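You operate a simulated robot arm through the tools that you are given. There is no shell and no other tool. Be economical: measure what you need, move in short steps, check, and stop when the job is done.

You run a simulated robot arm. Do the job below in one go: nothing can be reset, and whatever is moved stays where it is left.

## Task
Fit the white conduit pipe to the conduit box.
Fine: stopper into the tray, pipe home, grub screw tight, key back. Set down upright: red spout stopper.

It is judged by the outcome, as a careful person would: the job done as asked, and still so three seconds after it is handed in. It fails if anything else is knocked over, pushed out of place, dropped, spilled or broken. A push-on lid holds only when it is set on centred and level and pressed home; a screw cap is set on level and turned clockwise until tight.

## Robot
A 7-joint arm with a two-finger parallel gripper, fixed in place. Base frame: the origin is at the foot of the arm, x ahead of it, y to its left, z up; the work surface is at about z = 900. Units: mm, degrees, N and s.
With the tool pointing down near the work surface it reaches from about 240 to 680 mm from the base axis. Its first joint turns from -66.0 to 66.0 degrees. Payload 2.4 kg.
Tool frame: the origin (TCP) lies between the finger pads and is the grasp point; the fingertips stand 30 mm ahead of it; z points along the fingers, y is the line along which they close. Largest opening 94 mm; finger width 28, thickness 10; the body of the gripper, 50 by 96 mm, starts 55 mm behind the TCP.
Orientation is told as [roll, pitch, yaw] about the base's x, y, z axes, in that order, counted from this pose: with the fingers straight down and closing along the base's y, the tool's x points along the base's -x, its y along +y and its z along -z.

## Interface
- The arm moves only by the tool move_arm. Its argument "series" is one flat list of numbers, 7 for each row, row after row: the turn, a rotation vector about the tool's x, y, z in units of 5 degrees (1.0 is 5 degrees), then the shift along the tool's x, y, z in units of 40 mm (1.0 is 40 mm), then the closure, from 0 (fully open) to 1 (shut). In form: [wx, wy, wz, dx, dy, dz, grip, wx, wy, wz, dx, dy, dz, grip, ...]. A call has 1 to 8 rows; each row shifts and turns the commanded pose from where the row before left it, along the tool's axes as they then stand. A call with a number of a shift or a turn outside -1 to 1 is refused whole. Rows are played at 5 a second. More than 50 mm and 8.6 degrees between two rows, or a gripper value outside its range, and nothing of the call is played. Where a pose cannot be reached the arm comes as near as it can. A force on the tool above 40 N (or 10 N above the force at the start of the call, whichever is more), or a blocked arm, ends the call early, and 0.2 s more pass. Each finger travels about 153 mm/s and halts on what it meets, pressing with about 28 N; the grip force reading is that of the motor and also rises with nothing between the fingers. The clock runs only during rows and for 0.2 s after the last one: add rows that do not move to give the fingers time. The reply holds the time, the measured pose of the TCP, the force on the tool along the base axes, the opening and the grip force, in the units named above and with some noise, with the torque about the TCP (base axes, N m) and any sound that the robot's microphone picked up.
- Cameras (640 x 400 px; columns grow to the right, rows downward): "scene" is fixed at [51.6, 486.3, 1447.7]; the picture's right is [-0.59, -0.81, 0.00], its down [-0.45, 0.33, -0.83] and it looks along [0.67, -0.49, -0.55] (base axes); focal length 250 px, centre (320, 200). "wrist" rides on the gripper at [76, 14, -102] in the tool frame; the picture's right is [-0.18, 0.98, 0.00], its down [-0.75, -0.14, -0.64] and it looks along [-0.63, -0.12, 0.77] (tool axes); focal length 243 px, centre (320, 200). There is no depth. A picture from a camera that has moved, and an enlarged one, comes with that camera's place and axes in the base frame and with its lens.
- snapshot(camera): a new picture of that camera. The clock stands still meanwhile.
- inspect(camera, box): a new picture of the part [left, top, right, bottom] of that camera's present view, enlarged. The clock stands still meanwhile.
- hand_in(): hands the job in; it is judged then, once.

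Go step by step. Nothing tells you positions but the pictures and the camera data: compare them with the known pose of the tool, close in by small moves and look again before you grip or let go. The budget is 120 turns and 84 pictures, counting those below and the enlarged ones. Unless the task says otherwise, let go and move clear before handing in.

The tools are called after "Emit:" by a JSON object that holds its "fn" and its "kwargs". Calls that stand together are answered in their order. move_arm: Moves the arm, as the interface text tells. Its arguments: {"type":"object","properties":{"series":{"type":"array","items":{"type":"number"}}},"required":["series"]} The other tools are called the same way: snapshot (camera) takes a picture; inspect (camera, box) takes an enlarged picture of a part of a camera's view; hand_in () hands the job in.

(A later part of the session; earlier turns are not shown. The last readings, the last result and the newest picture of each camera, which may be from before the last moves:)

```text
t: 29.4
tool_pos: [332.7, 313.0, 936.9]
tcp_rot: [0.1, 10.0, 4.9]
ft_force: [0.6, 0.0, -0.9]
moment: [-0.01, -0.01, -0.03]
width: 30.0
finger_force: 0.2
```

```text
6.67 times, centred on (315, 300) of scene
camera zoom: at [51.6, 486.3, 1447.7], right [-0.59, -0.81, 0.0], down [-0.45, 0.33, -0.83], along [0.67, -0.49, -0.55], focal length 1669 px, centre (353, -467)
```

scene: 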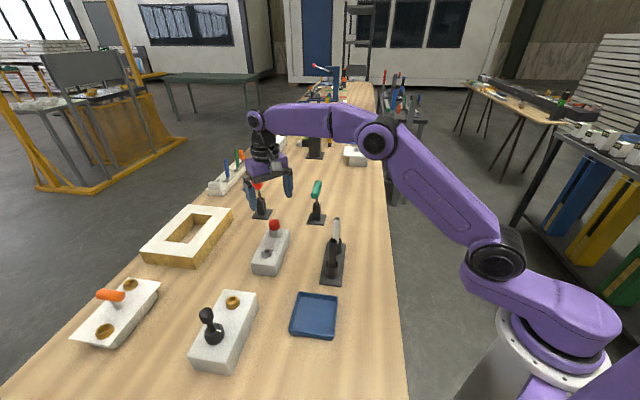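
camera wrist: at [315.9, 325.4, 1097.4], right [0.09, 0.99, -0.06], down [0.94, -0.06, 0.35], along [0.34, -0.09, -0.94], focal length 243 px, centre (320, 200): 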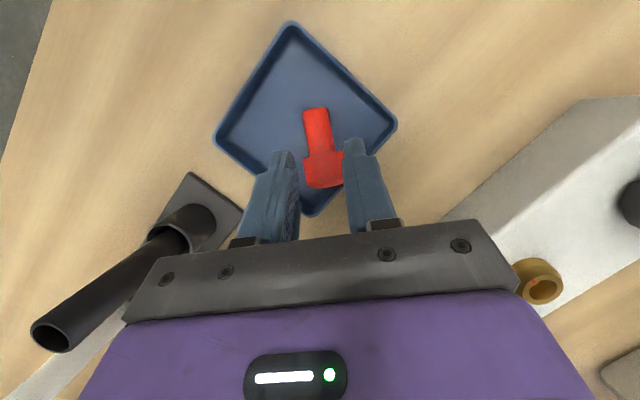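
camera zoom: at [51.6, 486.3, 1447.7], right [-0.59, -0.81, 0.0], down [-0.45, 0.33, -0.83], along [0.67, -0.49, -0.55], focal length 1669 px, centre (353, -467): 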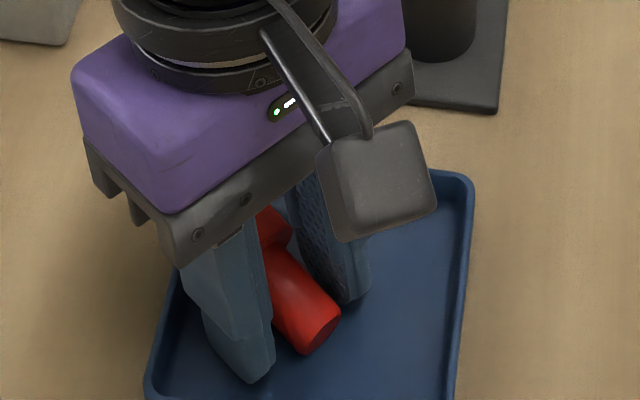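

The plug is between the fingers and clear of the cap. I'll close on it.

Emit:
{"fn": "move_arm", "kwargs": {"series": [0, 0, 0, 0, 0, 0, 1, 0, 0, 0, 0, 0, 0, 1, 0, 0, 0, 0, 0, 0, 1, 0, 0, 0, 0, 0, -0.3, 1, 0, 0, 0, 0, 0, -1, 1, 0, 0, 0, 0, 0, -1, 1]}}

Emit:
{"fn": "snapshot", "kwargs": {"camera": "scene"}}

```text
t: 30.8
tool_pos: [348.1, 313.4, 1029.2]
tcp_rot: [0.0, 10.1, 4.9]
ft_force: [0.4, 0.1, -0.7]
moment: [0.04, -0.02, -0.01]
width: 17.6
finger_force: 28.2
```

```text
39 pictures are left
```

scene: 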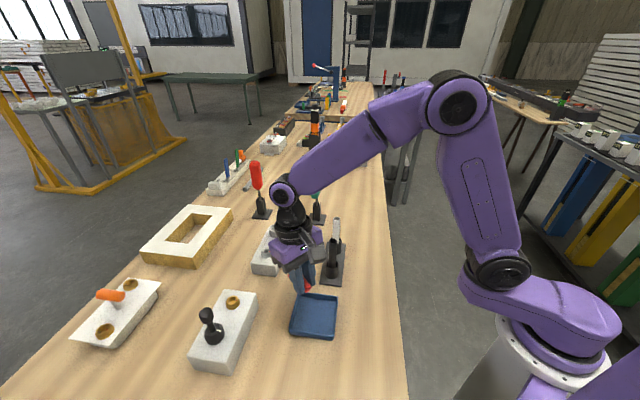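

The stopper is held by the plug. I'll pitch the tool back to −60°.

Emit:
{"fn": "move_arm", "kwargs": {"series": [0, -1, 0, 0, 0, 0, 1, 0, -1, 0, 0, 0, 0, 1, 0, -1, 0, 0, 0, 0, 1, 0, -1, 0, 0, 0, 0, 1, 0, -1, 0, 0, 0, 0, 1, 0, -1, 0, 0, 0, 0, 1, 0, -1, 0, 0, 0, 0, 1, 0, -1, 0, 0, 0, 0, 1]}}

Emit:
{"fn": "move_arm", "kwargs": {"series": [0, -1, 0, 0, 0, 0, 1, 0, -1, 0, 0, 0, 0, 1, 0, -1, 0, 0, 0, 0, 1, 0, -1, 0, 0, 0, 0, 1, 0, -1, 0, 0, 0, 0, 1, 0, -1, 0, 0, 0, 0, 1, 0, -1, 0, 0, 0, 0, 1]}}

Emit:
{"fn": "inspect", "kwargs": {"camera": "scene", "box": [265, 230, 365, 340]}}

Emit:
{"fn": "inspect", "kwargs": {"camera": "wrist", "box": [220, 80, 420, 230]}}

```text
t: 32.6
tool_pos: [347.3, 315.1, 1028.3]
tcp_rot: [0.1, -29.9, 4.7]
ft_force: [-0.3, 0.3, 0.1]
moment: [0.04, -0.02, -0.02]
width: 18.0
finger_force: 28.0
```

```text
t: 34.2
tool_pos: [347.7, 313.6, 1027.7]
tcp_rot: [0.2, -65.2, 4.8]
ft_force: [-0.1, 0.0, -0.1]
moment: [-0.01, 0.02, -0.01]
width: 18.0
finger_force: 27.4
```

```text
3.64 times, centred on (315, 285) of scene
camera zoom: at [51.6, 486.3, 1447.7], right [-0.59, -0.81, 0.0], down [-0.45, 0.33, -0.83], along [0.67, -0.49, -0.55], focal length 910 px, centre (338, -109)
```

zoom: 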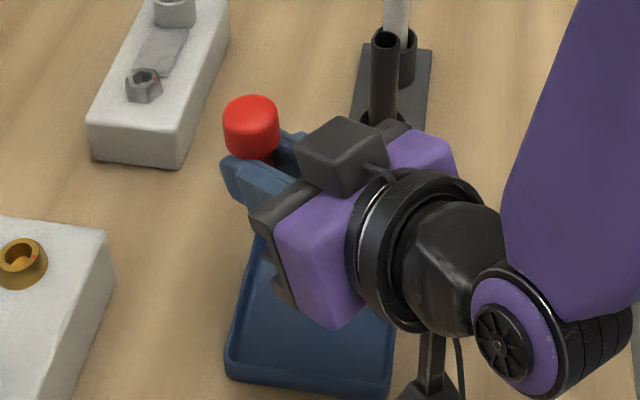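

```text
2.67 times, centred on (320, 155) of wrist
camera zoom: at [222.3, 317.6, 1001.9], right [-0.01, 0.99, 0.17], down [-0.25, -0.16, 0.95], along [0.97, -0.04, 0.25], focal length 647 px, centre (320, 320)
```

zoom: 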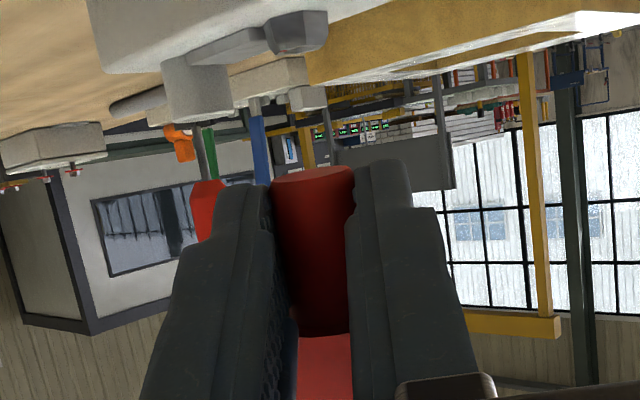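

The stopper hangs nearly upright, but at this pitch the wrist camera would hit the table at the tray. I'll drop the plug back into the spout to stand it up, then regrip it from above.

Emit:
{"fn": "move_arm", "kwargs": {"series": [0, 0, 0, -0.412, -0.298, 0.763, 1, 0, 0, 0, -0.412, -0.298, 0.763, 1, 0, 0, 0, -0.412, -0.298, 0.763, 1, 0, 0, 0, -0.412, -0.298, 0.763, 1, 0, 0, 0, -0.412, -0.298, 0.763, 1, 0, 0, 0, -0.412, -0.298, 0.763, 1, 0, -1, 0, 0, 0, 0, 1, 0, -1, 0, 0, 0, 0, 1]}}

Emit:
{"fn": "inspect", "kwargs": {"camera": "scene", "box": [240, 180, 310, 250]}}

Emit:
{"fn": "inspect", "kwargs": {"camera": "wrist", "box": [220, 40, 420, 230]}}

```text
t: 36.0
tool_pos: [561.0, 262.4, 1041.0]
tcp_rot: [0.1, -75.0, 4.8]
ft_force: [0.0, -0.6, -0.1]
moment: [0.0, -0.01, -0.02]
width: 17.8
finger_force: 27.9
```

```text
5.71 times, centred on (275, 215) of scene
camera zoom: at [51.6, 486.3, 1447.7], right [-0.59, -0.81, 0.0], down [-0.45, 0.33, -0.83], along [0.67, -0.49, -0.55], focal length 1431 px, centre (577, 114)
```

zoom: 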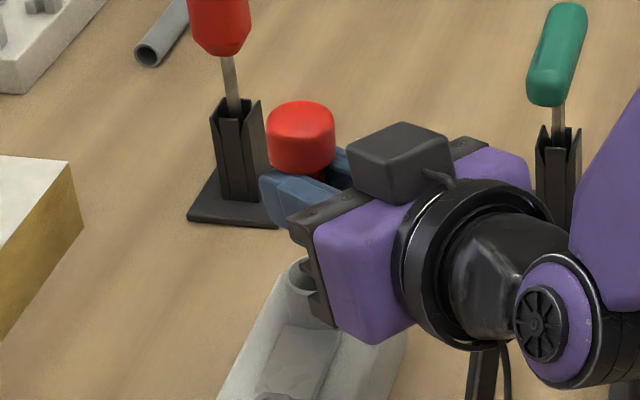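

```text
2.11 times, centred on (320, 135) of wrist
camera zoom: at [441.5, 266.0, 993.1], right [-0.04, 0.98, 0.18], down [-0.41, -0.18, 0.89], along [0.91, -0.04, 0.41], focal length 511 px, centre (320, 337)
```

zoom: 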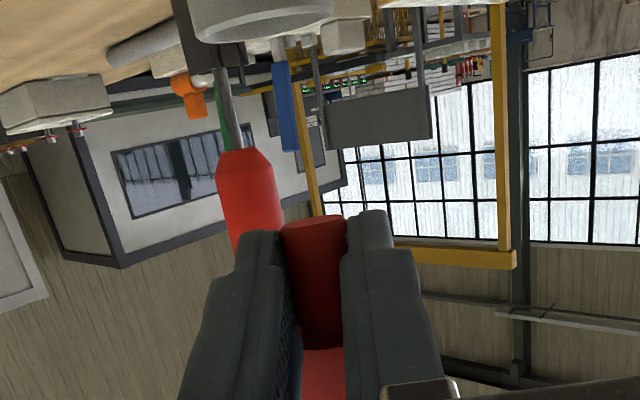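

The stopper is over-rotated by about 7°. I'll pitch back a bit, centre over the spout, and lower near its rim.

Emit:
{"fn": "move_arm", "kwargs": {"series": [0, 0.75, 0, 0, 0, 0, 1, 0, 0.75, 0, 0, 0, 0, 1, 0, 0, 0, 0.333, -0.028, 0.146, 1, 0, 0, 0, 0.333, -0.028, 0.146, 1, 0, 0, 0, 0, 0, 0, 1]}}

Emit:
{"fn": "inspect", "kwargs": {"camera": "scene", "box": [245, 195, 305, 255]}}

Emit:
{"fn": "inspect", "kwargs": {"camera": "wrist", "box": [220, 40, 420, 230]}}

```text
t: 37.2
tool_pos: [563.8, 258.2, 1011.9]
tcp_rot: [0.0, -67.4, 4.9]
ft_force: [-0.5, -0.2, -0.9]
moment: [-0.01, 0.0, 0.01]
width: 17.9
finger_force: 28.1
```

```text
6.67 times, centred on (275, 225) of scene
camera zoom: at [51.6, 486.3, 1447.7], right [-0.59, -0.81, 0.0], down [-0.45, 0.33, -0.83], along [0.67, -0.49, -0.55], focal length 1669 px, centre (620, 33)
```

zoom: 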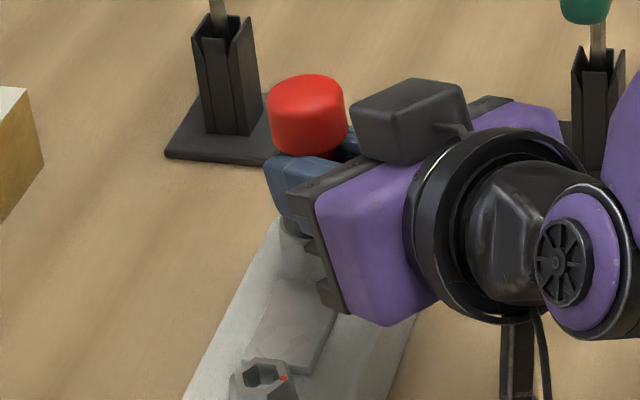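

```text
2.11 times, centred on (320, 135) of wrist
camera zoom: at [437.8, 262.5, 980.3], right [-0.01, 0.99, 0.17], down [-0.29, -0.17, 0.94], along [0.96, -0.04, 0.29], focal length 511 px, centre (320, 337)
```

zoom: 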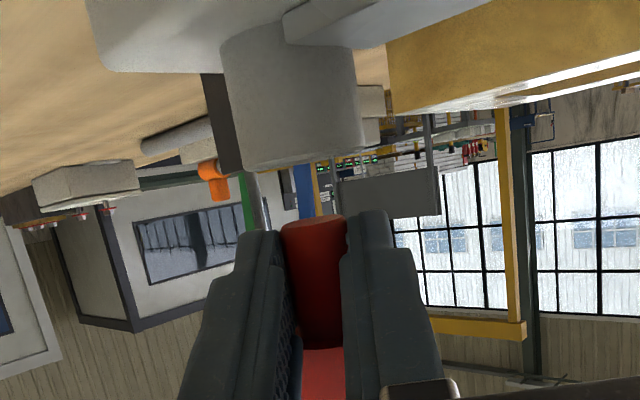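

The plug end is about 15 mm above the rim and about 2 mm off in y. I'll lower most of the way and look again.

Emit:
{"fn": "move_arm", "kwargs": {"series": [0, 0, 0, 0.28, -0.05, 0.11, 1, 0, 0, 0, 0, 0, 0, 1]}}

Emit:
{"fn": "inspect", "kwargs": {"camera": "wrist", "box": [270, 80, 370, 180]}}

Emit:
{"fn": "inspect", "kwargs": {"camera": "scene", "box": [250, 200, 295, 245]}}

```text
t: 37.8
tool_pos: [562.4, 257.2, 999.1]
tcp_rot: [0.1, -67.5, 4.8]
ft_force: [0.0, -0.3, 1.3]
moment: [-0.02, -0.04, -0.03]
width: 17.8
finger_force: 27.9
```

```text
4.00 times, centred on (320, 130) of wrist
camera zoom: at [437.6, 260.6, 968.1], right [-0.01, 0.99, 0.17], down [-0.29, -0.17, 0.94], along [0.96, -0.04, 0.29], focal length 970 px, centre (320, 480)
```

zoom: 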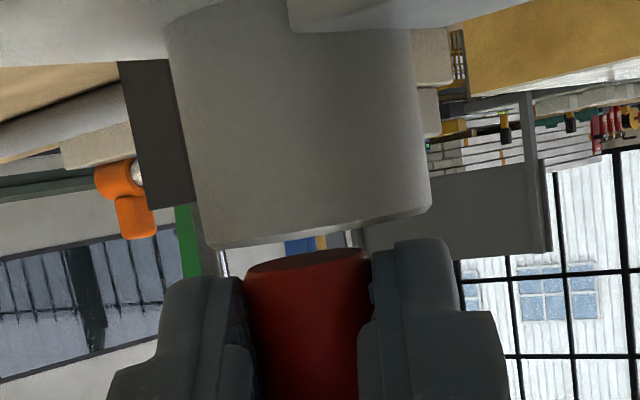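

```text
8.89 times, centred on (272, 222) of scene
camera zoom: at [51.5, 486.3, 1447.7], right [-0.59, -0.81, 0.0], down [-0.45, 0.33, -0.83], along [0.67, -0.49, -0.55], focal length 2225 px, centre (742, 0)
```

zoom: 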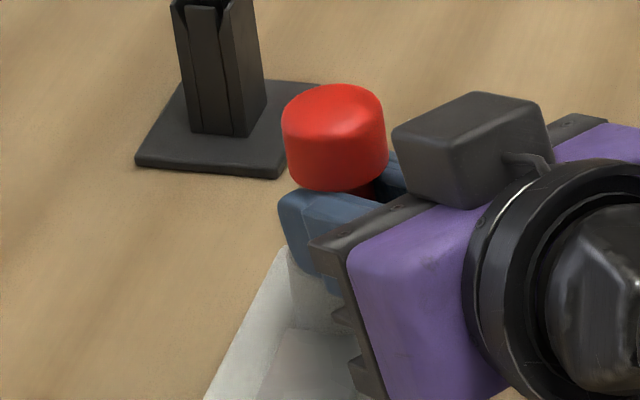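

The plug needs about +2.5 mm in y and is about 3 mm above the rim. I'll correct that and check the contact forces.

Emit:
{"fn": "move_arm", "kwargs": {"series": [0, 0, 0, 0.03, 0.064, 0.02, 1, 0, 0, 0, 0.044, 0, 0.03, 1, 0, 0, 0, 0, 0, 0, 1]}}

Emit:
{"fn": "inspect", "kwargs": {"camera": "wrist", "box": [270, 80, 370, 180]}}

```text
t: 38.6
tool_pos: [562.8, 258.3, 997.7]
tcp_rot: [0.2, -67.9, 4.5]
ft_force: [-19.3, -13.3, 26.9]
moment: [-0.34, -0.19, -0.3]
width: 17.9
finger_force: 28.0
```

```text
4.00 times, centred on (320, 130) of wrist
camera zoom: at [437.9, 262.4, 966.2], right [-0.01, 0.98, 0.17], down [-0.3, -0.17, 0.94], along [0.95, -0.04, 0.3], focal length 970 px, centre (320, 480)
```

zoom: 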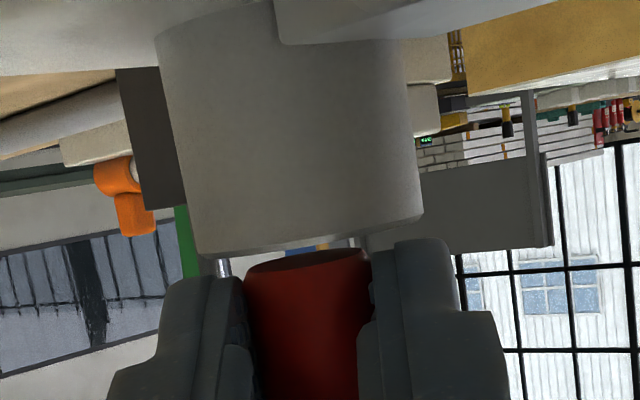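

There is contact on the far side of the rim, so the plug is too far in +x. I'll back off along the tool axis by about 3 mm.

Emit:
{"fn": "move_arm", "kwargs": {"series": [0, 0, 0, -0.02, -0.01, -0.09, 1, 0, 0, 0, 0, 0, 0, 1]}}

Emit:
{"fn": "move_arm", "kwargs": {"series": [0, 0, 0, 0.05, 0, 0.02, 1, 0, 0, 0, 0, 0, 0, 1]}}

```text
t: 39.2
tool_pos: [559.9, 260.1, 999.0]
tcp_rot: [0.1, -67.6, 4.8]
ft_force: [10.1, -0.9, 10.4]
moment: [-0.02, -0.47, 0.02]
width: 17.6
finger_force: 27.9
```

```text
t: 39.8
tool_pos: [560.2, 257.8, 997.9]
tcp_rot: [0.2, -68.0, 4.6]
ft_force: [0.0, -3.9, 25.0]
moment: [-0.13, -0.58, -0.06]
width: 17.8
finger_force: 28.2
```

The fingertips seem to rest on the rim, so the plug is at rim level. I'll lift 1.5 mm and open slightly so the plug drops a few millimetres into the bore while still guided.

Emit:
{"fn": "move_arm", "kwargs": {"series": [0, 0, 0, -0.04, 0.01, -0.01, 1, 0, 0, 0, 0, 0, 0, 0.74, 0, 0, 0, 0, 0, 0, 0.74, 0, 0, 0, 0, 0, 0, 0.74]}}

Emit:
{"fn": "inspect", "kwargs": {"camera": "wrist", "box": [270, 80, 370, 180]}}

Emit:
{"fn": "inspect", "kwargs": {"camera": "scene", "box": [250, 200, 295, 245]}}

```text
t: 40.8
tool_pos: [559.1, 258.8, 998.5]
tcp_rot: [0.0, -67.6, 4.8]
ft_force: [4.2, -2.9, 18.4]
moment: [-0.02, -0.57, -0.09]
width: 18.7
finger_force: 0.0
```

```text
4.00 times, centred on (320, 130) of wrist
camera zoom: at [435.1, 262.7, 966.6], right [-0.01, 0.99, 0.17], down [-0.3, -0.17, 0.94], along [0.96, -0.04, 0.29], focal length 970 px, centre (320, 480)
```

zoom: 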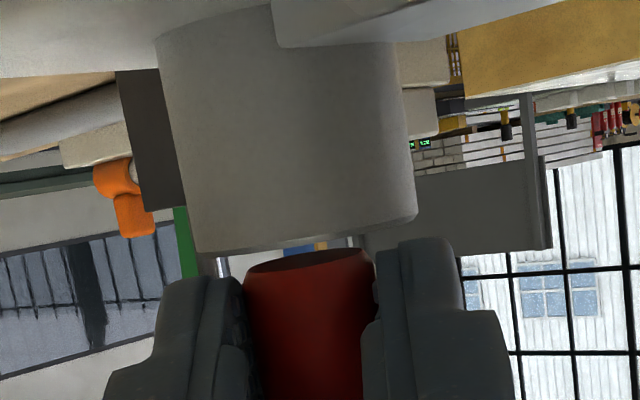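

```text
8.89 times, centred on (272, 222) of scene
camera zoom: at [51.3, 486.1, 1447.8], right [-0.59, -0.81, 0.0], down [-0.45, 0.33, -0.83], along [0.67, -0.49, -0.55], focal length 2225 px, centre (742, 0)
```

zoom: 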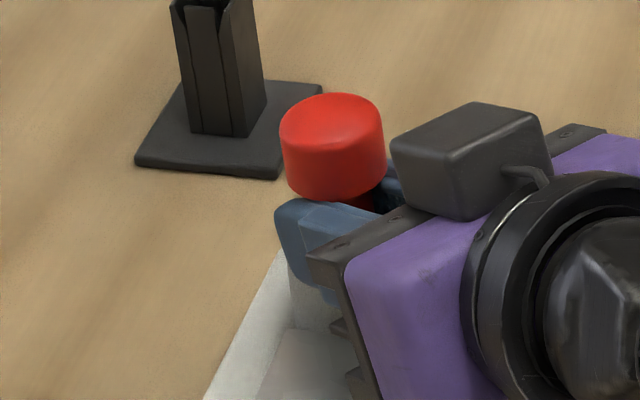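

The fingers barely opened and there is still an upward load, so something is pressing. I'll regrip, lift 10 mm, and look again.

Emit:
{"fn": "move_arm", "kwargs": {"series": [0, 0, 0, 0, 0, 0, 1, 0, 0, 0, 0, 0, 0, 1, 0, 0, 0, -0.12, 0, -0.05, 1, 0, 0, 0, -0.12, 0, -0.05, 1, 0, 0, 0, 0, 0, 0, 1]}}

Emit:
{"fn": "inspect", "kwargs": {"camera": "wrist", "box": [260, 80, 380, 200]}}

Emit:
{"fn": "inspect", "kwargs": {"camera": "scene", "box": [250, 200, 295, 245]}}

```text
t: 42.0
tool_pos: [559.0, 259.0, 1006.5]
tcp_rot: [-0.2, -67.4, 5.1]
ft_force: [0.1, 0.2, 0.0]
moment: [-0.01, 0.03, 0.0]
width: 18.0
finger_force: 27.8
```

```text
3.33 times, centred on (320, 140) of wrist
camera zoom: at [434.2, 262.6, 975.9], right [-0.01, 0.99, 0.17], down [-0.29, -0.17, 0.94], along [0.96, -0.04, 0.29], focal length 809 px, centre (320, 400)
```

zoom: 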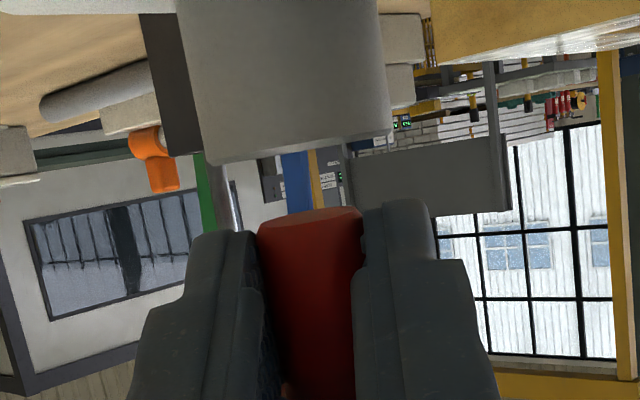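

```text
8.89 times, centred on (272, 222) of scene
camera zoom: at [51.6, 486.3, 1447.7], right [-0.59, -0.81, 0.0], down [-0.45, 0.33, -0.83], along [0.67, -0.49, -0.55], focal length 2225 px, centre (742, 0)
```

zoom: 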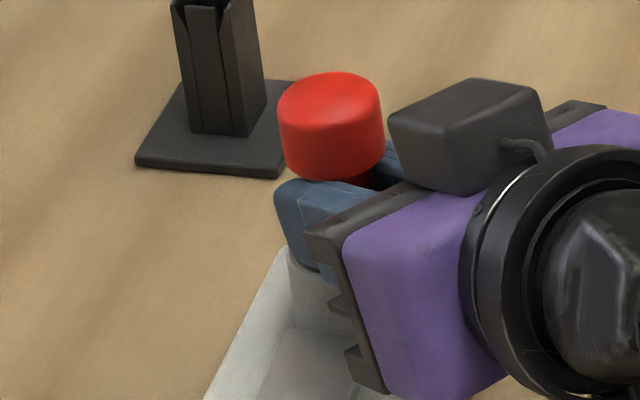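

The stopper is upright and held again. The force signs bracket the bore centre at about TCP x = 561.3, so I'll go there at just-contact height and open.

Emit:
{"fn": "move_arm", "kwargs": {"series": [0, 0, 0, 0.06, 0, 0.1, 1, 0, 0, 0, 0.085, 0, 0.02, 1, 0, 0, 0, 0, 0, 0, 1]}}

```text
t: 42.8
tool_pos: [562.4, 260.5, 999.6]
tcp_rot: [0.0, -67.6, 4.9]
ft_force: [0.1, -0.1, 0.9]
moment: [-0.02, 0.0, -0.02]
width: 17.8
finger_force: 27.7
```

Emit:
{"fn": "move_arm", "kwargs": {"series": [0, 0, 0, 0.055, -0.01, 0.01, 1, 0, 0, 0, 0, 0, 0, 1]}}

```text
t: 43.4
tool_pos: [562.5, 260.5, 998.1]
tcp_rot: [0.1, -67.6, 4.8]
ft_force: [-0.1, -0.1, -0.1]
moment: [-0.03, -0.01, -0.02]
width: 18.1
finger_force: 28.3
```

Emit:
{"fn": "move_arm", "kwargs": {"series": [0, 0, 0, 0.046, 0, 0.019, 1, 0, 0, 0, 0, 0, 0, 1]}}

Emit:
{"fn": "move_arm", "kwargs": {"series": [0, 0, 0, 0.046, 0, 0.019, 1, 0, 0, 0, 0, 0, 0, 1]}}

```text
t: 44.0
tool_pos: [561.0, 259.3, 998.0]
tcp_rot: [0.2, -67.8, 4.6]
ft_force: [-10.6, -5.8, 16.9]
moment: [-0.18, -0.14, -0.12]
width: 18.0
finger_force: 27.9
```

```text
t: 44.6
tool_pos: [562.2, 259.5, 997.7]
tcp_rot: [0.3, -68.0, 4.6]
ft_force: [-15.0, -6.7, 31.9]
moment: [-0.3, -0.37, -0.13]
width: 18.1
finger_force: 28.1
```

The fingertips are on the rim. I'll return to the free height, then open so the plug drops.

Emit:
{"fn": "move_arm", "kwargs": {"series": [0, 0, 0, -0.092, 0, -0.038, 1, 0, 0, 0, 0, 0, 0, 1, 0, 0, 0, 0, 0, 0, 0.7, 0, 0, 0, 0, 0, 0, 0.7, 0, 0, 0, 0, 0, 0, 0.7]}}

Emit:
{"fn": "inspect", "kwargs": {"camera": "scene", "box": [250, 200, 295, 245]}}

```text
t: 45.8
tool_pos: [562.6, 259.8, 999.7]
tcp_rot: [0.0, -67.5, 5.0]
ft_force: [4.0, 0.4, 10.0]
moment: [-0.02, -0.41, -0.01]
width: 20.9
finger_force: 0.0
```

```text
8.89 times, centred on (272, 222) of scene
camera zoom: at [51.5, 486.2, 1447.7], right [-0.59, -0.81, 0.0], down [-0.45, 0.33, -0.83], along [0.67, -0.49, -0.55], focal length 2225 px, centre (742, 0)
```

zoom: 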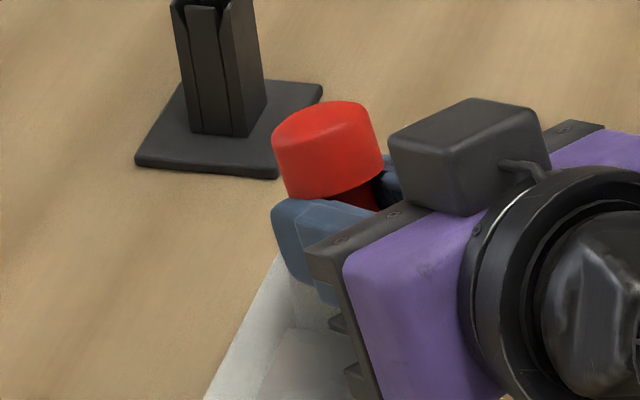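

The plug has dropped about 9 mm and the cap now rests on the fingers, whose tips were caught in the bore mouth. I'll raise 4 mm and open wide so it drops in.

Emit:
{"fn": "move_arm", "kwargs": {"series": [0, 0, 0, -0.092, 0, -0.038, 0.74, 0, 0, 0, 0, 0, 0, 0.5, 0, 0, 0, 0, 0, 0, 0.3, 0, 0, 0, 0, 0, 0, 0.3]}}

Emit:
{"fn": "inspect", "kwargs": {"camera": "scene", "box": [250, 200, 295, 245]}}

```text
t: 46.8
tool_pos: [561.1, 260.5, 1002.6]
tcp_rot: [0.0, -67.4, 4.9]
ft_force: [0.0, 0.2, -1.4]
moment: [-0.02, 0.0, 0.02]
width: 65.7
finger_force: 0.2
```

```text
8.89 times, centred on (272, 222) of scene
camera zoom: at [51.6, 486.3, 1447.7], right [-0.59, -0.81, 0.0], down [-0.45, 0.33, -0.83], along [0.67, -0.49, -0.55], focal length 2225 px, centre (742, 0)
```

zoom: 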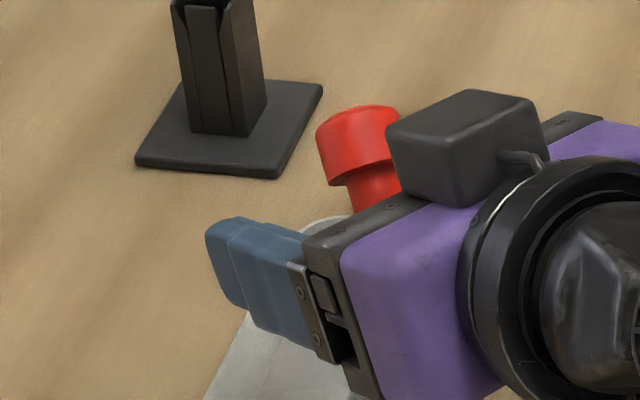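

Emit:
{"fn": "inspect", "kwargs": {"camera": "wrist", "box": [200, 50, 440, 250]}}

```text
2.00 times, centred on (320, 150) of wrist
camera zoom: at [436.1, 262.9, 970.8], right [-0.01, 0.99, 0.17], down [-0.29, -0.17, 0.94], along [0.96, -0.04, 0.29], focal length 485 px, centre (320, 300)
```

zoom: 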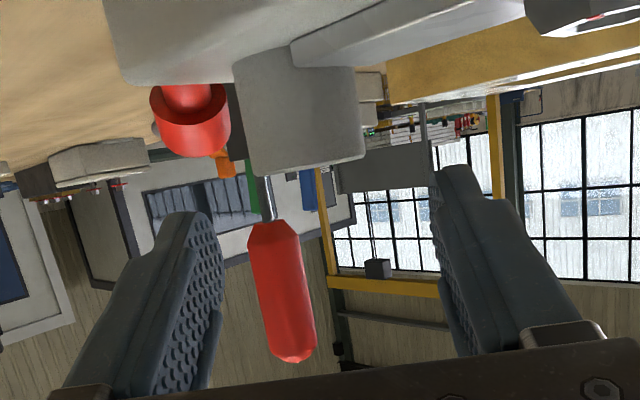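

The stopper fell to the −y side of the box. I'll let it settle and look.

Emit:
{"fn": "move_arm", "kwargs": {"series": [0, 0, 0, -0.5, 0, -0.3, 0.3, 0, 0, 0, -0.5, 0, -0.5, 0.3, 0, 0, 0, -0.5, 0, -0.5, 0.3]}}

Emit:
{"fn": "inspect", "kwargs": {"camera": "scene", "box": [230, 170, 350, 290]}}

```text
t: 47.6
tool_pos: [536.4, 257.3, 1077.1]
tcp_rot: [0.0, -67.5, 5.0]
ft_force: [-0.3, -0.9, 0.5]
moment: [0.02, 0.04, -0.02]
width: 65.9
finger_force: 0.1
```

```text
3.33 times, centred on (290, 230) of scene
camera zoom: at [51.6, 486.3, 1447.7], right [-0.59, -0.81, 0.0], down [-0.45, 0.33, -0.83], along [0.67, -0.49, -0.55], focal length 834 px, centre (420, 100)
```

zoom: 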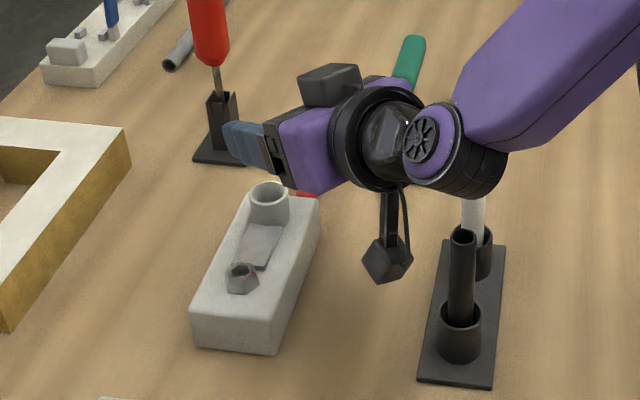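

The stopper lies on the bench just behind the box, near (630,215). I'll straighten the tool and look from above.

Emit:
{"fn": "move_arm", "kwargs": {"series": [0, 1, 0, 0, 0, 0, 0.3, 0, 1, 0, 0, 0, 0, 0.3, 0, 1, 0, 0, 0, 0, 0.3, 0, 1, 0, 0, 0, 0, 0.3, 0, 1, 0, 0, 0, 0, 0.3, 0, 1, 0, 0, 0, 0, 0.3, 0, 1, 0, 0, 0, 0, 0.3, 0, 1, 0, 0, 0, 0, 0.3]}}

Emit:
{"fn": "move_arm", "kwargs": {"series": [0, 1, 0, 0, 0, 0, 0.3, 0, 1, 0, 0, 0, 0, 0.3, 0, 1, 0, 0, 0, 0, 0.3, 0, 1, 0, 0, 0, 0, 0.3, 0, 1, 0, 0, 0, 0, 0, 0, 0.5, 0, 0, 0, 0, 0, 0, 0, 0.97, -0.6, -0.4, -0.3, 0, 0, 0, 0, -0.6, -0.4, -0.3, 0]}}

Emit:
{"fn": "snapshot", "kwargs": {"camera": "wrist"}}

```text
t: 49.4
tool_pos: [536.8, 258.0, 1076.6]
tcp_rot: [0.0, -27.4, 4.9]
ft_force: [-0.5, -0.2, -0.2]
moment: [0.03, -0.06, -0.01]
width: 65.7
finger_force: 0.0
```

```text
t: 51.2
tool_pos: [587.7, 227.9, 1102.8]
tcp_rot: [0.0, 0.0, 0.1]
ft_force: [-0.5, 0.2, -0.5]
moment: [0.01, 0.02, 0.02]
width: 93.7
finger_force: 0.0
```

```text
21 pictures are left
camera wrist: at [510.0, 241.3, 1205.1], right [0.18, 0.98, 0.0], down [0.75, -0.14, 0.64], along [0.63, -0.12, -0.77], focal length 243 px, centre (320, 200)
```

wrist: 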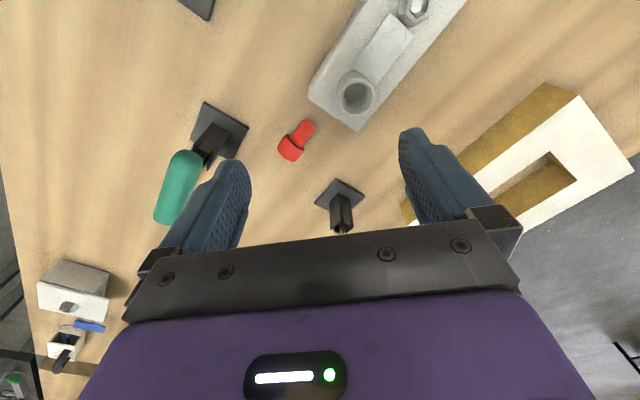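

The stopper is at about (640,190), lying down. I'll secure the pipe and key work first and come back for it, so I'm moving over the white pipe.

Emit:
{"fn": "move_arm", "kwargs": {"series": [0, 0, 0, 0.986, -0.549, -0.17, 0.4, 0, 0, 0, 0.986, -0.549, -0.17, 0.4, 0, 0, 0, 0.986, -0.549, -0.17, 0.4, 0, 0, 0, 0.986, -0.549, -0.17, 0.4, 0, 0, 0, 0, 0, 0, 0.4]}}

Emit:
{"fn": "snapshot", "kwargs": {"camera": "wrist"}}

```text
t: 52.4
tool_pos: [429.6, 137.8, 1127.0]
tcp_rot: [0.0, 0.0, 0.0]
ft_force: [0.4, 0.4, 0.4]
moment: [0.02, -0.02, 0.02]
width: 56.5
finger_force: 0.2
```

```text
20 pictures are left
camera wrist: at [351.9, 152.5, 1230.5], right [0.18, 0.98, 0.0], down [0.75, -0.14, 0.64], along [0.63, -0.12, -0.77], focal length 243 px, centre (320, 200)
```

wrist: 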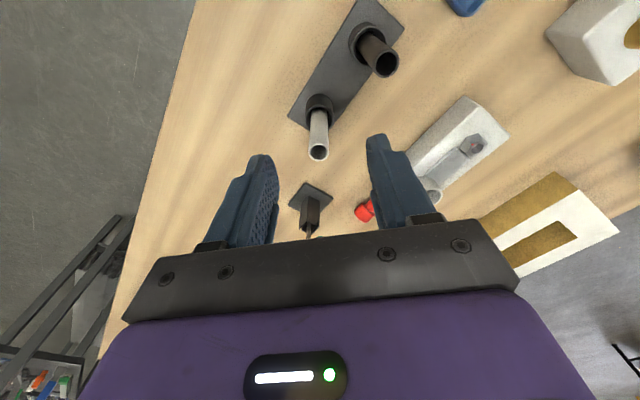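

The white pipe's top is at about (460,130,1030), leaning slightly toward +x. I'll pitch 3° to match, straddle it and descend to TCP z ≈ 995.

Emit:
{"fn": "move_arm", "kwargs": {"series": [0, 0.6, 0, -0.87, -0.18, 0.2, 0.4, 0, 0, 0, 0, 0, 0.6, 0.4, 0, 0, 0, 0, 0, 0, 0.4]}}

Emit:
{"fn": "inspect", "kwargs": {"camera": "wrist", "box": [240, 90, 400, 240]}}

```text
t: 53.2
tool_pos: [462.7, 131.0, 1097.0]
tcp_rot: [0.0, 3.0, 0.0]
ft_force: [0.8, 0.1, -0.4]
moment: [0.01, 0.01, 0.01]
width: 56.3
finger_force: 0.1
```

```text
2.67 times, centred on (320, 165) of wrist
camera zoom: at [391.4, 145.8, 1202.8], right [0.18, 0.98, -0.01], down [0.79, -0.14, 0.6], along [0.59, -0.12, -0.8], focal length 647 px, centre (320, 293)
```

zoom: 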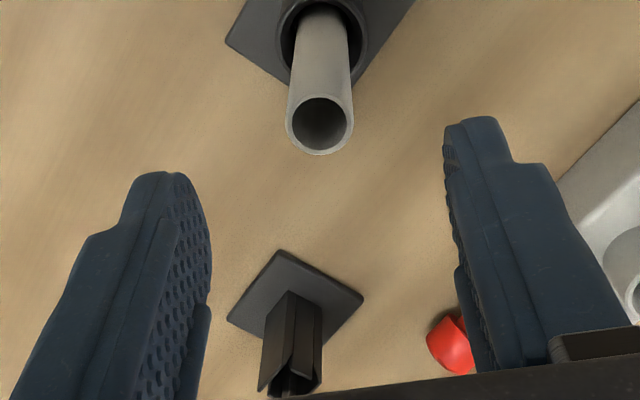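

Aligned with the pipe. I'll descend and grip it.

Emit:
{"fn": "move_arm", "kwargs": {"series": [0, 0, 0, -0.035, 0, 1, 0.4, 0, 0, 0, 0, 0, 1, 0.4, 0, 0, 0, 0, 0, 0.55, 0.4, 0, 0, 0, 0, 0, 0, 1, 0, 0, 0, 0, 0, 0, 1, 0, 0, 0, 0, 0, 0, 1]}}

```text
t: 54.6
tool_pos: [458.7, 131.1, 996.5]
tcp_rot: [0.0, 3.0, 0.1]
ft_force: [0.3, 0.0, -1.5]
moment: [0.01, 0.0, -0.01]
width: 19.4
finger_force: 28.3
```

Emit:
{"fn": "move_arm", "kwargs": {"series": [0, 0, 0, 0, 0, -0.4, 1, 0, 0, 0, 0, 0, -0.7, 1, 0, 0, 0, 0, 0, -1, 1, 0, 0, 0, 0, 0, -0.9, 1, 0, 0, 0, 0, 0, 0, 1]}}

Emit:
{"fn": "inspect", "kwargs": {"camera": "scene", "box": [290, 140, 390, 290]}}

Emit:
{"fn": "inspect", "kwargs": {"camera": "wrist", "box": [240, 50, 400, 240]}}

```text
t: 55.8
tool_pos: [463.7, 131.8, 1115.2]
tcp_rot: [0.0, 3.0, 0.0]
ft_force: [-0.4, -0.8, -1.7]
moment: [0.04, 0.0, -0.02]
width: 18.9
finger_force: 28.3
```

```text
2.67 times, centred on (340, 215) of scene
camera zoom: at [51.6, 486.3, 1447.7], right [-0.59, -0.81, 0.0], down [-0.45, 0.33, -0.83], along [0.67, -0.49, -0.55], focal length 668 px, centre (267, 160)
```

zoom: 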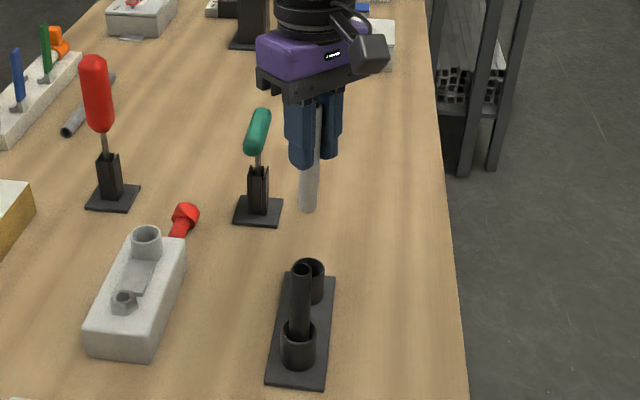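

```text
2.11 times, centred on (320, 145) of wrist
camera zoom: at [392.6, 145.8, 1221.6], right [0.18, 0.98, -0.01], down [0.79, -0.14, 0.6], along [0.59, -0.12, -0.8], focal length 511 px, centre (320, 316)
```

zoom: 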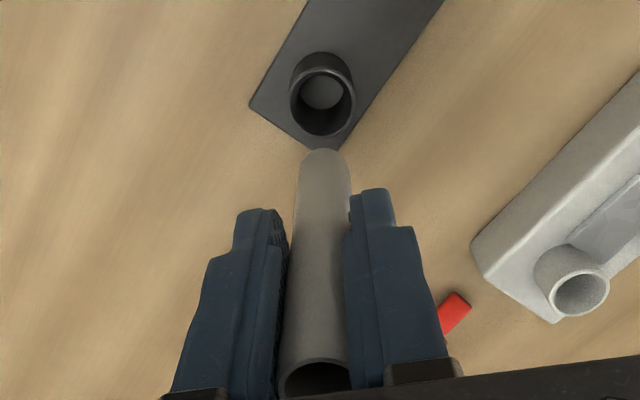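

The pipe is held, with its bottom about 91 mm below the TCP and leaning about 2° toward +x. I'll correct that and move over the spout at (582, 262).

Emit:
{"fn": "move_arm", "kwargs": {"series": [0, 0.45, 0, 0, 0, 0, 1, 0, 0, 0, -0.59, 0.65, -0.054, 1, 0, 0, 0, -0.59, 0.65, -0.054, 1, 0, 0, 0, -0.59, 0.65, -0.054, 1, 0, 0, 0, -0.59, 0.65, -0.054, 1, 0, 0, 0, -0.59, 0.65, -0.054, 1, 0, 0, 0, 0, 0, 0, 1]}}

Emit:
{"fn": "inspect", "kwargs": {"camera": "scene", "box": [230, 160, 320, 250]}}

Emit:
{"fn": "inspect", "kwargs": {"camera": "wrist", "box": [260, 50, 380, 200]}}

```text
t: 57.4
tool_pos: [581.9, 262.5, 1115.7]
tcp_rot: [0.0, 5.2, 0.0]
ft_force: [-0.1, -0.2, -0.2]
moment: [0.0, 0.03, 0.01]
width: 18.8
finger_force: 27.4
```

```text
4.44 times, centred on (275, 205) of scene
camera zoom: at [51.6, 486.3, 1447.7], right [-0.59, -0.81, 0.0], down [-0.45, 0.33, -0.83], along [0.67, -0.49, -0.55], focal length 1113 px, centre (520, 178)
```

zoom: 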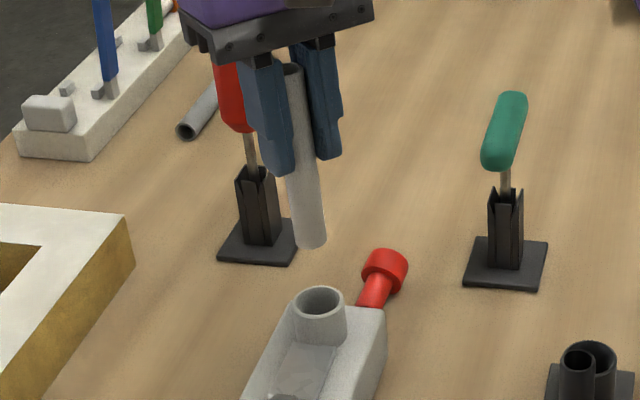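

```text
2.67 times, centred on (320, 125) of wrist
camera zoom: at [515.5, 276.6, 1224.6], right [0.18, 0.98, -0.02], down [0.81, -0.14, 0.57], along [0.56, -0.12, -0.82], focal length 647 px, centre (320, 400)
```

zoom: 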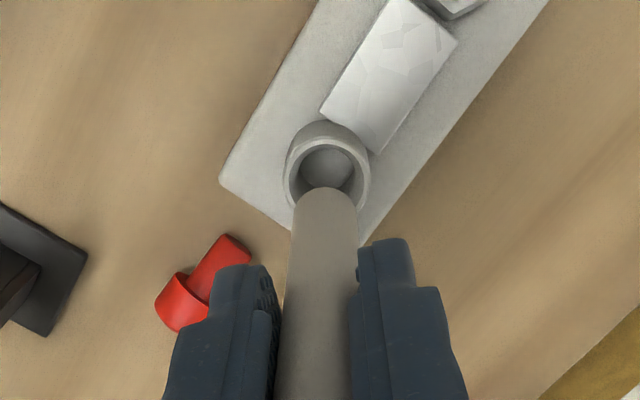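

The pipe leans about 1.5° in y. I'll correct that and lower to just above the spout mouth.

Emit:
{"fn": "move_arm", "kwargs": {"series": [0.32, 0.12, 0, 0, 0, 0, 1, 0, 0, 0, -0.108, -0.01, 0.995, 1, 0, 0, 0, 0, 0, 0, 1]}}

Emit:
{"fn": "inspect", "kwargs": {"camera": "wrist", "box": [270, 70, 370, 170]}}

```text
t: 58.2
tool_pos: [582.7, 261.1, 1074.8]
tcp_rot: [-1.6, 5.9, 0.2]
ft_force: [-0.9, -0.3, -0.7]
moment: [-0.01, 0.01, 0.02]
width: 19.0
finger_force: 28.1
```

```text
4.00 times, centred on (320, 120) of wrist
camera zoom: at [517.3, 278.6, 1183.8], right [0.18, 0.98, -0.05], down [0.82, -0.12, 0.57], along [0.55, -0.14, -0.82], focal length 970 px, centre (320, 520)
```

zoom: 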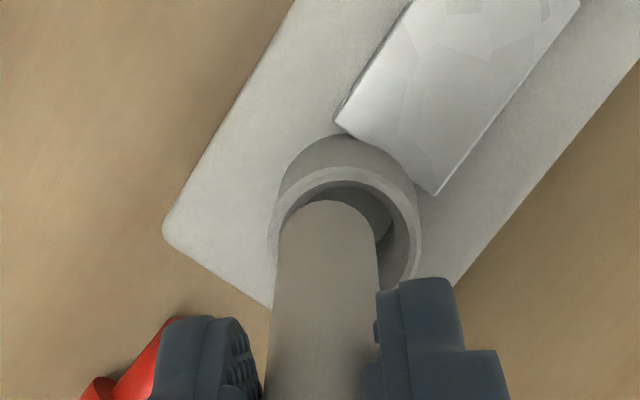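

The pipe needs about +2 mm in x and +3 mm in y. I'll correct and lower in small steps while watching the force.

Emit:
{"fn": "move_arm", "kwargs": {"series": [0, 0, 0, -0.045, 0.085, 0, 1, 0, 0, 0, -0.015, 0, 0.142, 1, 0, 0, 0, 0, 0, 0, 1]}}

Emit:
{"fn": "move_arm", "kwargs": {"series": [0, 0, 0, -0.01, 0, 0.1, 1, 0, 0, 0, 0, 0, 0, 1]}}

Emit:
{"fn": "move_arm", "kwargs": {"series": [0, 0, 0, -0.01, 0, 0.1, 1, 0, 0, 0, 0, 0, 0, 1]}}

```text
t: 59.0
tool_pos: [584.3, 264.5, 1069.2]
tcp_rot: [-1.5, 5.9, 0.0]
ft_force: [0.0, -0.6, -1.1]
moment: [0.01, 0.02, 0.01]
width: 19.2
finger_force: 28.1
```

```text
t: 59.6
tool_pos: [584.7, 264.0, 1066.2]
tcp_rot: [-1.6, 5.7, 0.0]
ft_force: [-0.5, -0.5, -0.8]
moment: [-0.01, -0.02, 0.02]
width: 18.8
finger_force: 27.5
```

```text
t: 60.2
tool_pos: [585.0, 263.0, 1061.7]
tcp_rot: [-1.6, 5.9, 0.0]
ft_force: [0.4, -0.7, 0.1]
moment: [-0.01, -0.02, -0.03]
width: 18.8
finger_force: 28.3
```

Emit:
{"fn": "move_arm", "kwargs": {"series": [0, 0, 0, -0.01, 0, 0.1, 1, 0, 0, 0, -0.01, 0, 0.1, 1, 0, 0, 0, 0, 0, 0, 1]}}

Emit:
{"fn": "move_arm", "kwargs": {"series": [0, 0, 0, -0.01, 0, 0.1, 1, 0, 0, 0, -0.01, 0, 0.1, 1, 0, 0, 0, 0, 0, 0, 1]}}

Emit:
{"fn": "move_arm", "kwargs": {"series": [0, 0, 0, -0.01, 0, 0.1, 1, 0, 0, 0, -0.01, 0, 0.1, 1, 0, 0, 0, 0, 0, 0, 1]}}

```text
t: 61.0
tool_pos: [585.6, 263.1, 1052.5]
tcp_rot: [-1.6, 5.8, 0.0]
ft_force: [2.7, -0.6, 1.5]
moment: [-0.08, -0.25, 0.0]
width: 19.2
finger_force: 27.6
```

```text
t: 61.8
tool_pos: [584.9, 264.2, 1045.2]
tcp_rot: [-1.7, 5.7, 0.2]
ft_force: [6.0, 0.1, 1.2]
moment: [0.1, -0.47, -0.01]
width: 18.8
finger_force: 27.4
```

```text
t: 62.6
tool_pos: [585.4, 264.4, 1037.8]
tcp_rot: [-1.6, 5.8, 0.1]
ft_force: [7.1, 3.0, 2.5]
moment: [0.23, -0.62, 0.02]
width: 19.0
finger_force: 28.2
```

The pipe is about 30 mm into the bore with light side load. I'll shift +1.5 mm in x to relieve it and continue down.

Emit:
{"fn": "move_arm", "kwargs": {"series": [0, 0, 0, -0.04, 0.015, 0, 1, 0, 0, 0, -0.01, 0, 0.1, 1, 0, 0, 0, 0, 0, 0, 1]}}

Emit:
{"fn": "move_arm", "kwargs": {"series": [0, 0, 0, -0.01, 0, 0.1, 1, 0, 0, 0, 0, 0, 0, 1]}}

Emit:
{"fn": "move_arm", "kwargs": {"series": [0, 0, 0, -0.01, 0, 0.1, 1, 0, 0, 0, 0, 0, 0, 1]}}

```text
t: 63.4
tool_pos: [586.0, 264.5, 1033.8]
tcp_rot: [-1.6, 5.8, 0.1]
ft_force: [-3.2, -0.9, 16.0]
moment: [0.21, 0.15, 0.04]
width: 18.8
finger_force: 27.8
```

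```text
t: 64.0
tool_pos: [588.1, 263.3, 1031.4]
tcp_rot: [-1.4, 5.6, 0.0]
ft_force: [1.5, -2.0, 26.8]
moment: [-0.3, -0.24, 0.03]
width: 18.9
finger_force: 27.8
```

```text
t: 64.6
tool_pos: [586.6, 264.0, 1026.7]
tcp_rot: [-1.5, 5.6, 0.1]
ft_force: [-1.2, 0.7, 27.0]
moment: [0.03, -0.13, 0.06]
width: 19.2
finger_force: 28.3
```

There is a steady 27 N, so the pipe is either at the bottom and slipping in the grip or sliding into a tight fit. I'll look.

Emit:
{"fn": "inspect", "kwargs": {"camera": "scene", "box": [240, 175, 310, 255]}}

```text
5.00 times, centred on (275, 215) of scene
camera zoom: at [51.0, 486.1, 1447.8], right [-0.59, -0.81, 0.0], down [-0.45, 0.33, -0.83], along [0.67, -0.49, -0.55], focal length 1252 px, centre (545, 125)
```

zoom: 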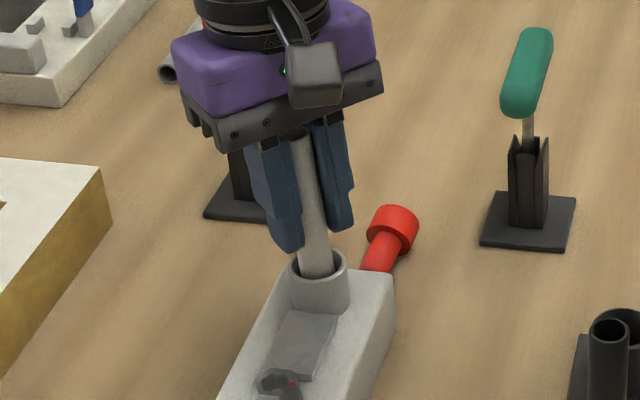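

The pipe slid up about 8 mm in the fingers after bottoming at z ≈ 944, which matches the bore floor, so it is home. I'll release it and rise clear along the pipe.

Emit:
{"fn": "move_arm", "kwargs": {"series": [0, 0, 0, 0, 0, 0, 0.6, 0, 0, 0, 0, 0, 0, 0.45, 0, 0, 0, 0, 0, -1, 0.45, 0, 0, 0, 0, 0, -1, 0.45, 0, 0, 0, 0, 0, -0.6, 0.45, 0, 0, 0, 0, 0, 0, 0.45]}}

Emit:
{"fn": "snapshot", "kwargs": {"camera": "wrist"}}

```text
t: 66.0
tool_pos: [581.8, 262.1, 1114.1]
tcp_rot: [-1.6, 5.9, 0.1]
ft_force: [0.0, -0.3, 0.8]
moment: [0.02, 0.01, -0.02]
width: 51.7
finger_force: 0.0
out of reach, approached as far as the arm can: row 4, 5
```

```text
12 pictures are left
camera wrist: at [516.2, 278.5, 1223.0], right [0.18, 0.98, -0.05], down [0.82, -0.12, 0.57], along [0.55, -0.14, -0.82], focal length 243 px, centre (320, 200)
```

wrist: 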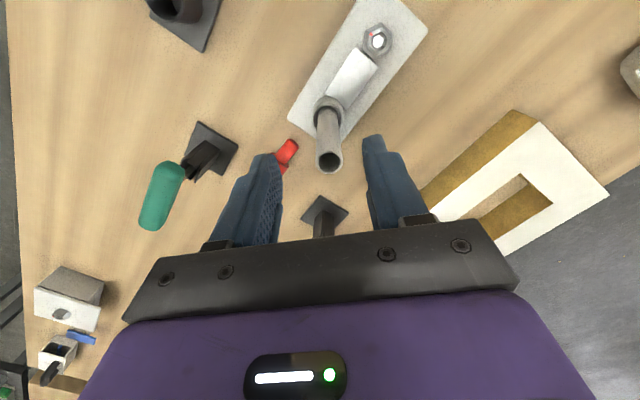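

The pipe is standing in the spout and free of the gripper. Next I'll level the tool and move toward the green T-key at about (621,84).

Emit:
{"fn": "move_arm", "kwargs": {"series": [-0.32, -0.6, 0, 0.4, 0, 0, 0.45, 0, -0.58, 0, 0, 0, 0, 0.45, 0, 0, 0, 0, -1, 0, 0.4, 0, 0, 0, 0, -1, 0, 0.4, 0, 0, 0, 0, -1, 0, 0.4, 0, 0, 0, 0, -1, 0, 0.4, 0, 0, 1, 0, 0, 0, 0.4, 0, 0, 1, 0, 0, 0, 0.4]}}

Emit:
{"fn": "move_arm", "kwargs": {"series": [0, 0, 1, 0, 0, 0, 0.4, 0, 0, 1, 0, 0, 0, 0.4, 0, 0, 1, 0, 0, 0, 0.4, 0, 0, 1, 0, 0, 0, 0.4, 0, 0, 1, 0, 0, 0, 0.4, 0, 0, 1, 0, 0, 0, 0.4, 0, 0, 1, 0, 0, 0, 0.4, 0, 0, 0.4, 0, 0, 0, 0.4]}}

```text
t: 67.8
tool_pos: [583.4, 102.6, 1122.6]
tcp_rot: [0.0, 0.0, -10.0]
ft_force: [-0.7, -0.1, 0.6]
moment: [-0.01, -0.02, 0.01]
width: 56.1
finger_force: 0.0
out of reach, approached as far as the arm can: row 3, 4
```

```text
t: 69.6
tool_pos: [583.4, 102.8, 1120.9]
tcp_rot: [0.0, -0.1, -46.9]
ft_force: [0.7, -0.3, 0.4]
moment: [-0.02, 0.02, 0.02]
width: 56.2
finger_force: 0.0
```

Emit:
{"fn": "move_arm", "kwargs": {"series": [0, 0, 0, 0, 0, 0.9, 0.4, 0, 0, 0, -0.5, 0.185, 0.1, 0.4, 0, 0, 0, -0.5, 0.185, 0, 0.4, 0, 0, 0, 0, 0, 0, 0.4]}}

Emit:
{"fn": "snapshot", "kwargs": {"camera": "wrist"}}

```text
t: 70.6
tool_pos: [633.5, 82.5, 1085.1]
tcp_rot: [0.0, 0.0, -46.9]
ft_force: [-0.7, -0.8, 0.5]
moment: [-0.02, -0.01, 0.02]
width: 56.4
finger_force: 0.0
out of reach, approached as far as the arm can: row 1
```

```text
11 pictures are left
camera wrist: at [591.3, 147.9, 1187.8], right [0.84, 0.54, 0.0], down [0.41, -0.65, 0.64], along [0.35, -0.54, -0.77], focal length 243 px, centre (320, 200)
```

wrist: 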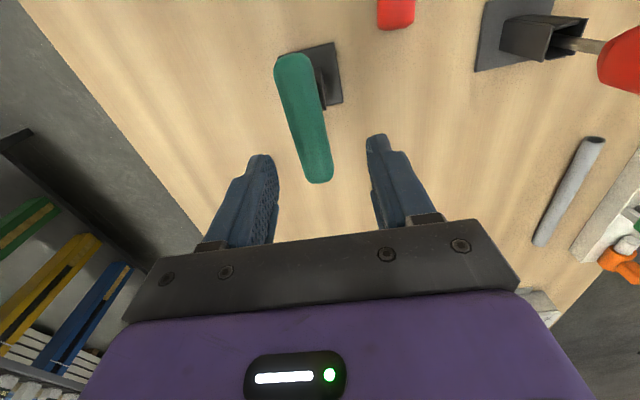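

The handle centre is at about (622, 86) and its bar is aligned with the tool. I'll centre and descend to z ≈ 1026.

Emit:
{"fn": "move_arm", "kwargs": {"series": [0, 0, 0, 0.26, -0.15, 0, 0.4, 0, 0, 0, 0, 0, 0.75, 0.4, 0, 0, 0, 0, 0, 0.72, 0.4, 0, 0, 0, 0, 0, 0, 0.4]}}

Emit:
{"fn": "inspect", "kwargs": {"camera": "wrist", "box": [220, 50, 420, 230]}}

Emit:
{"fn": "inspect", "kwargs": {"camera": "scene", "box": [285, 160, 355, 230]}}

```text
t: 71.6
tool_pos: [620.9, 86.6, 1025.3]
tcp_rot: [0.1, -0.1, -46.9]
ft_force: [-0.2, 0.2, -0.6]
moment: [-0.01, 0.02, -0.03]
width: 56.3
finger_force: 0.0
```

```text
2.22 times, centred on (320, 140) of wrist
camera zoom: at [579.1, 152.1, 1128.2], right [0.84, 0.54, 0.0], down [0.41, -0.65, 0.64], along [0.35, -0.54, -0.77], focal length 539 px, centre (320, 333)
```

zoom: 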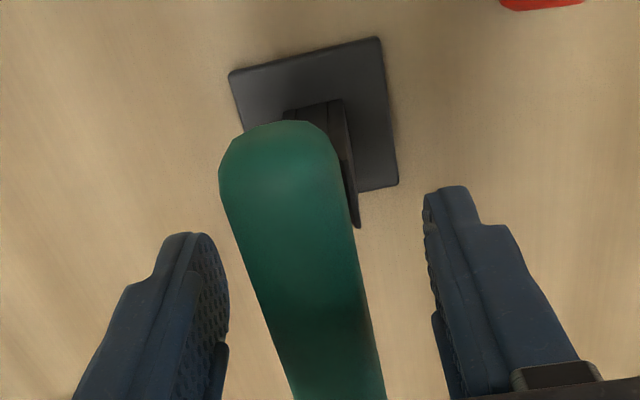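

```text
5.71 times, centred on (320, 195) of scene
camera zoom: at [51.6, 486.3, 1447.7], right [-0.59, -0.81, 0.0], down [-0.45, 0.33, -0.83], along [0.67, -0.49, -0.55], focal length 1431 px, centre (320, 229)
```

zoom: 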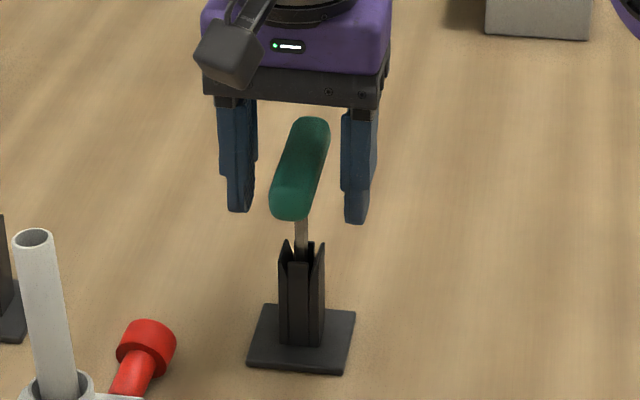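

The handle is centred between the fingers. I'll grip it and lift the key straight up.

Emit:
{"fn": "move_arm", "kwargs": {"series": [0, 0, 0, 0, 0, 0, 1, 0, 0, 0, 0, 0, 0, 1, 0, 0, 0, 0, 0, 0, 1, 0, 0, 0, 0, 0, -0.25, 1, 0, 0, 0, 0, 0, -0.5, 1, 0, 0, 0, 0, 0, -0.6, 1]}}

```text
t: 73.0
tool_pos: [621.4, 87.5, 1079.7]
tcp_rot: [0.0, 0.0, -46.9]
ft_force: [0.2, -0.5, -1.9]
moment: [0.01, 0.0, -0.03]
width: 27.9
finger_force: 27.8
```

Emit:
{"fn": "inspect", "kwargs": {"camera": "scene", "box": [240, 150, 350, 260]}}

```text
3.64 times, centred on (295, 205) of scene
camera zoom: at [51.6, 486.3, 1447.7], right [-0.59, -0.81, 0.0], down [-0.45, 0.33, -0.83], along [0.67, -0.49, -0.55], focal length 910 px, centre (411, 182)
```

zoom: 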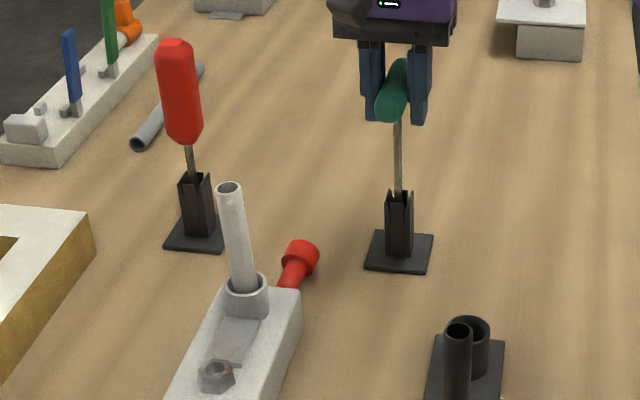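

The tip is nearly out of the holder. I'll lift further, then move inward.

Emit:
{"fn": "move_arm", "kwargs": {"series": [0, 0, 0, 0, 0, -0.25, 1, 0, 0, 0, 0, 0, -0.25, 1, 0, 0, 0, 0.3, -0.05, -0.1, 1, 0, 0, 0, 0.84, -0.135, 0, 1, 0, 0, 0, 0.84, -0.135, 0, 1, 0, 0, 0, 0.6, -0.1, 0, 1, 0, 0, 0, 0, 0, 0, 1]}}

Emit:
{"fn": "inspect", "kwargs": {"camera": "scene", "box": [245, 150, 365, 270]}}

```text
t: 74.6
tool_pos: [537.9, 150.4, 1104.7]
tcp_rot: [0.0, 0.0, -47.0]
ft_force: [0.0, 1.2, -1.4]
moment: [0.0, 0.01, 0.0]
width: 28.3
finger_force: 28.3
```

```text
3.33 times, centred on (305, 210) of scene
camera zoom: at [51.6, 486.3, 1447.7], right [-0.59, -0.81, 0.0], down [-0.45, 0.33, -0.83], along [0.67, -0.49, -0.55], focal length 834 px, centre (370, 167)
```

zoom: 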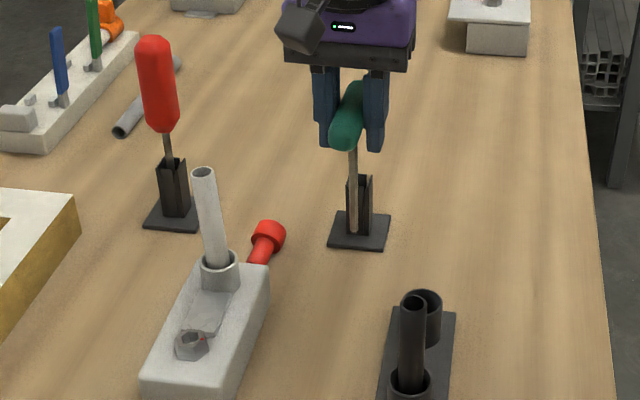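

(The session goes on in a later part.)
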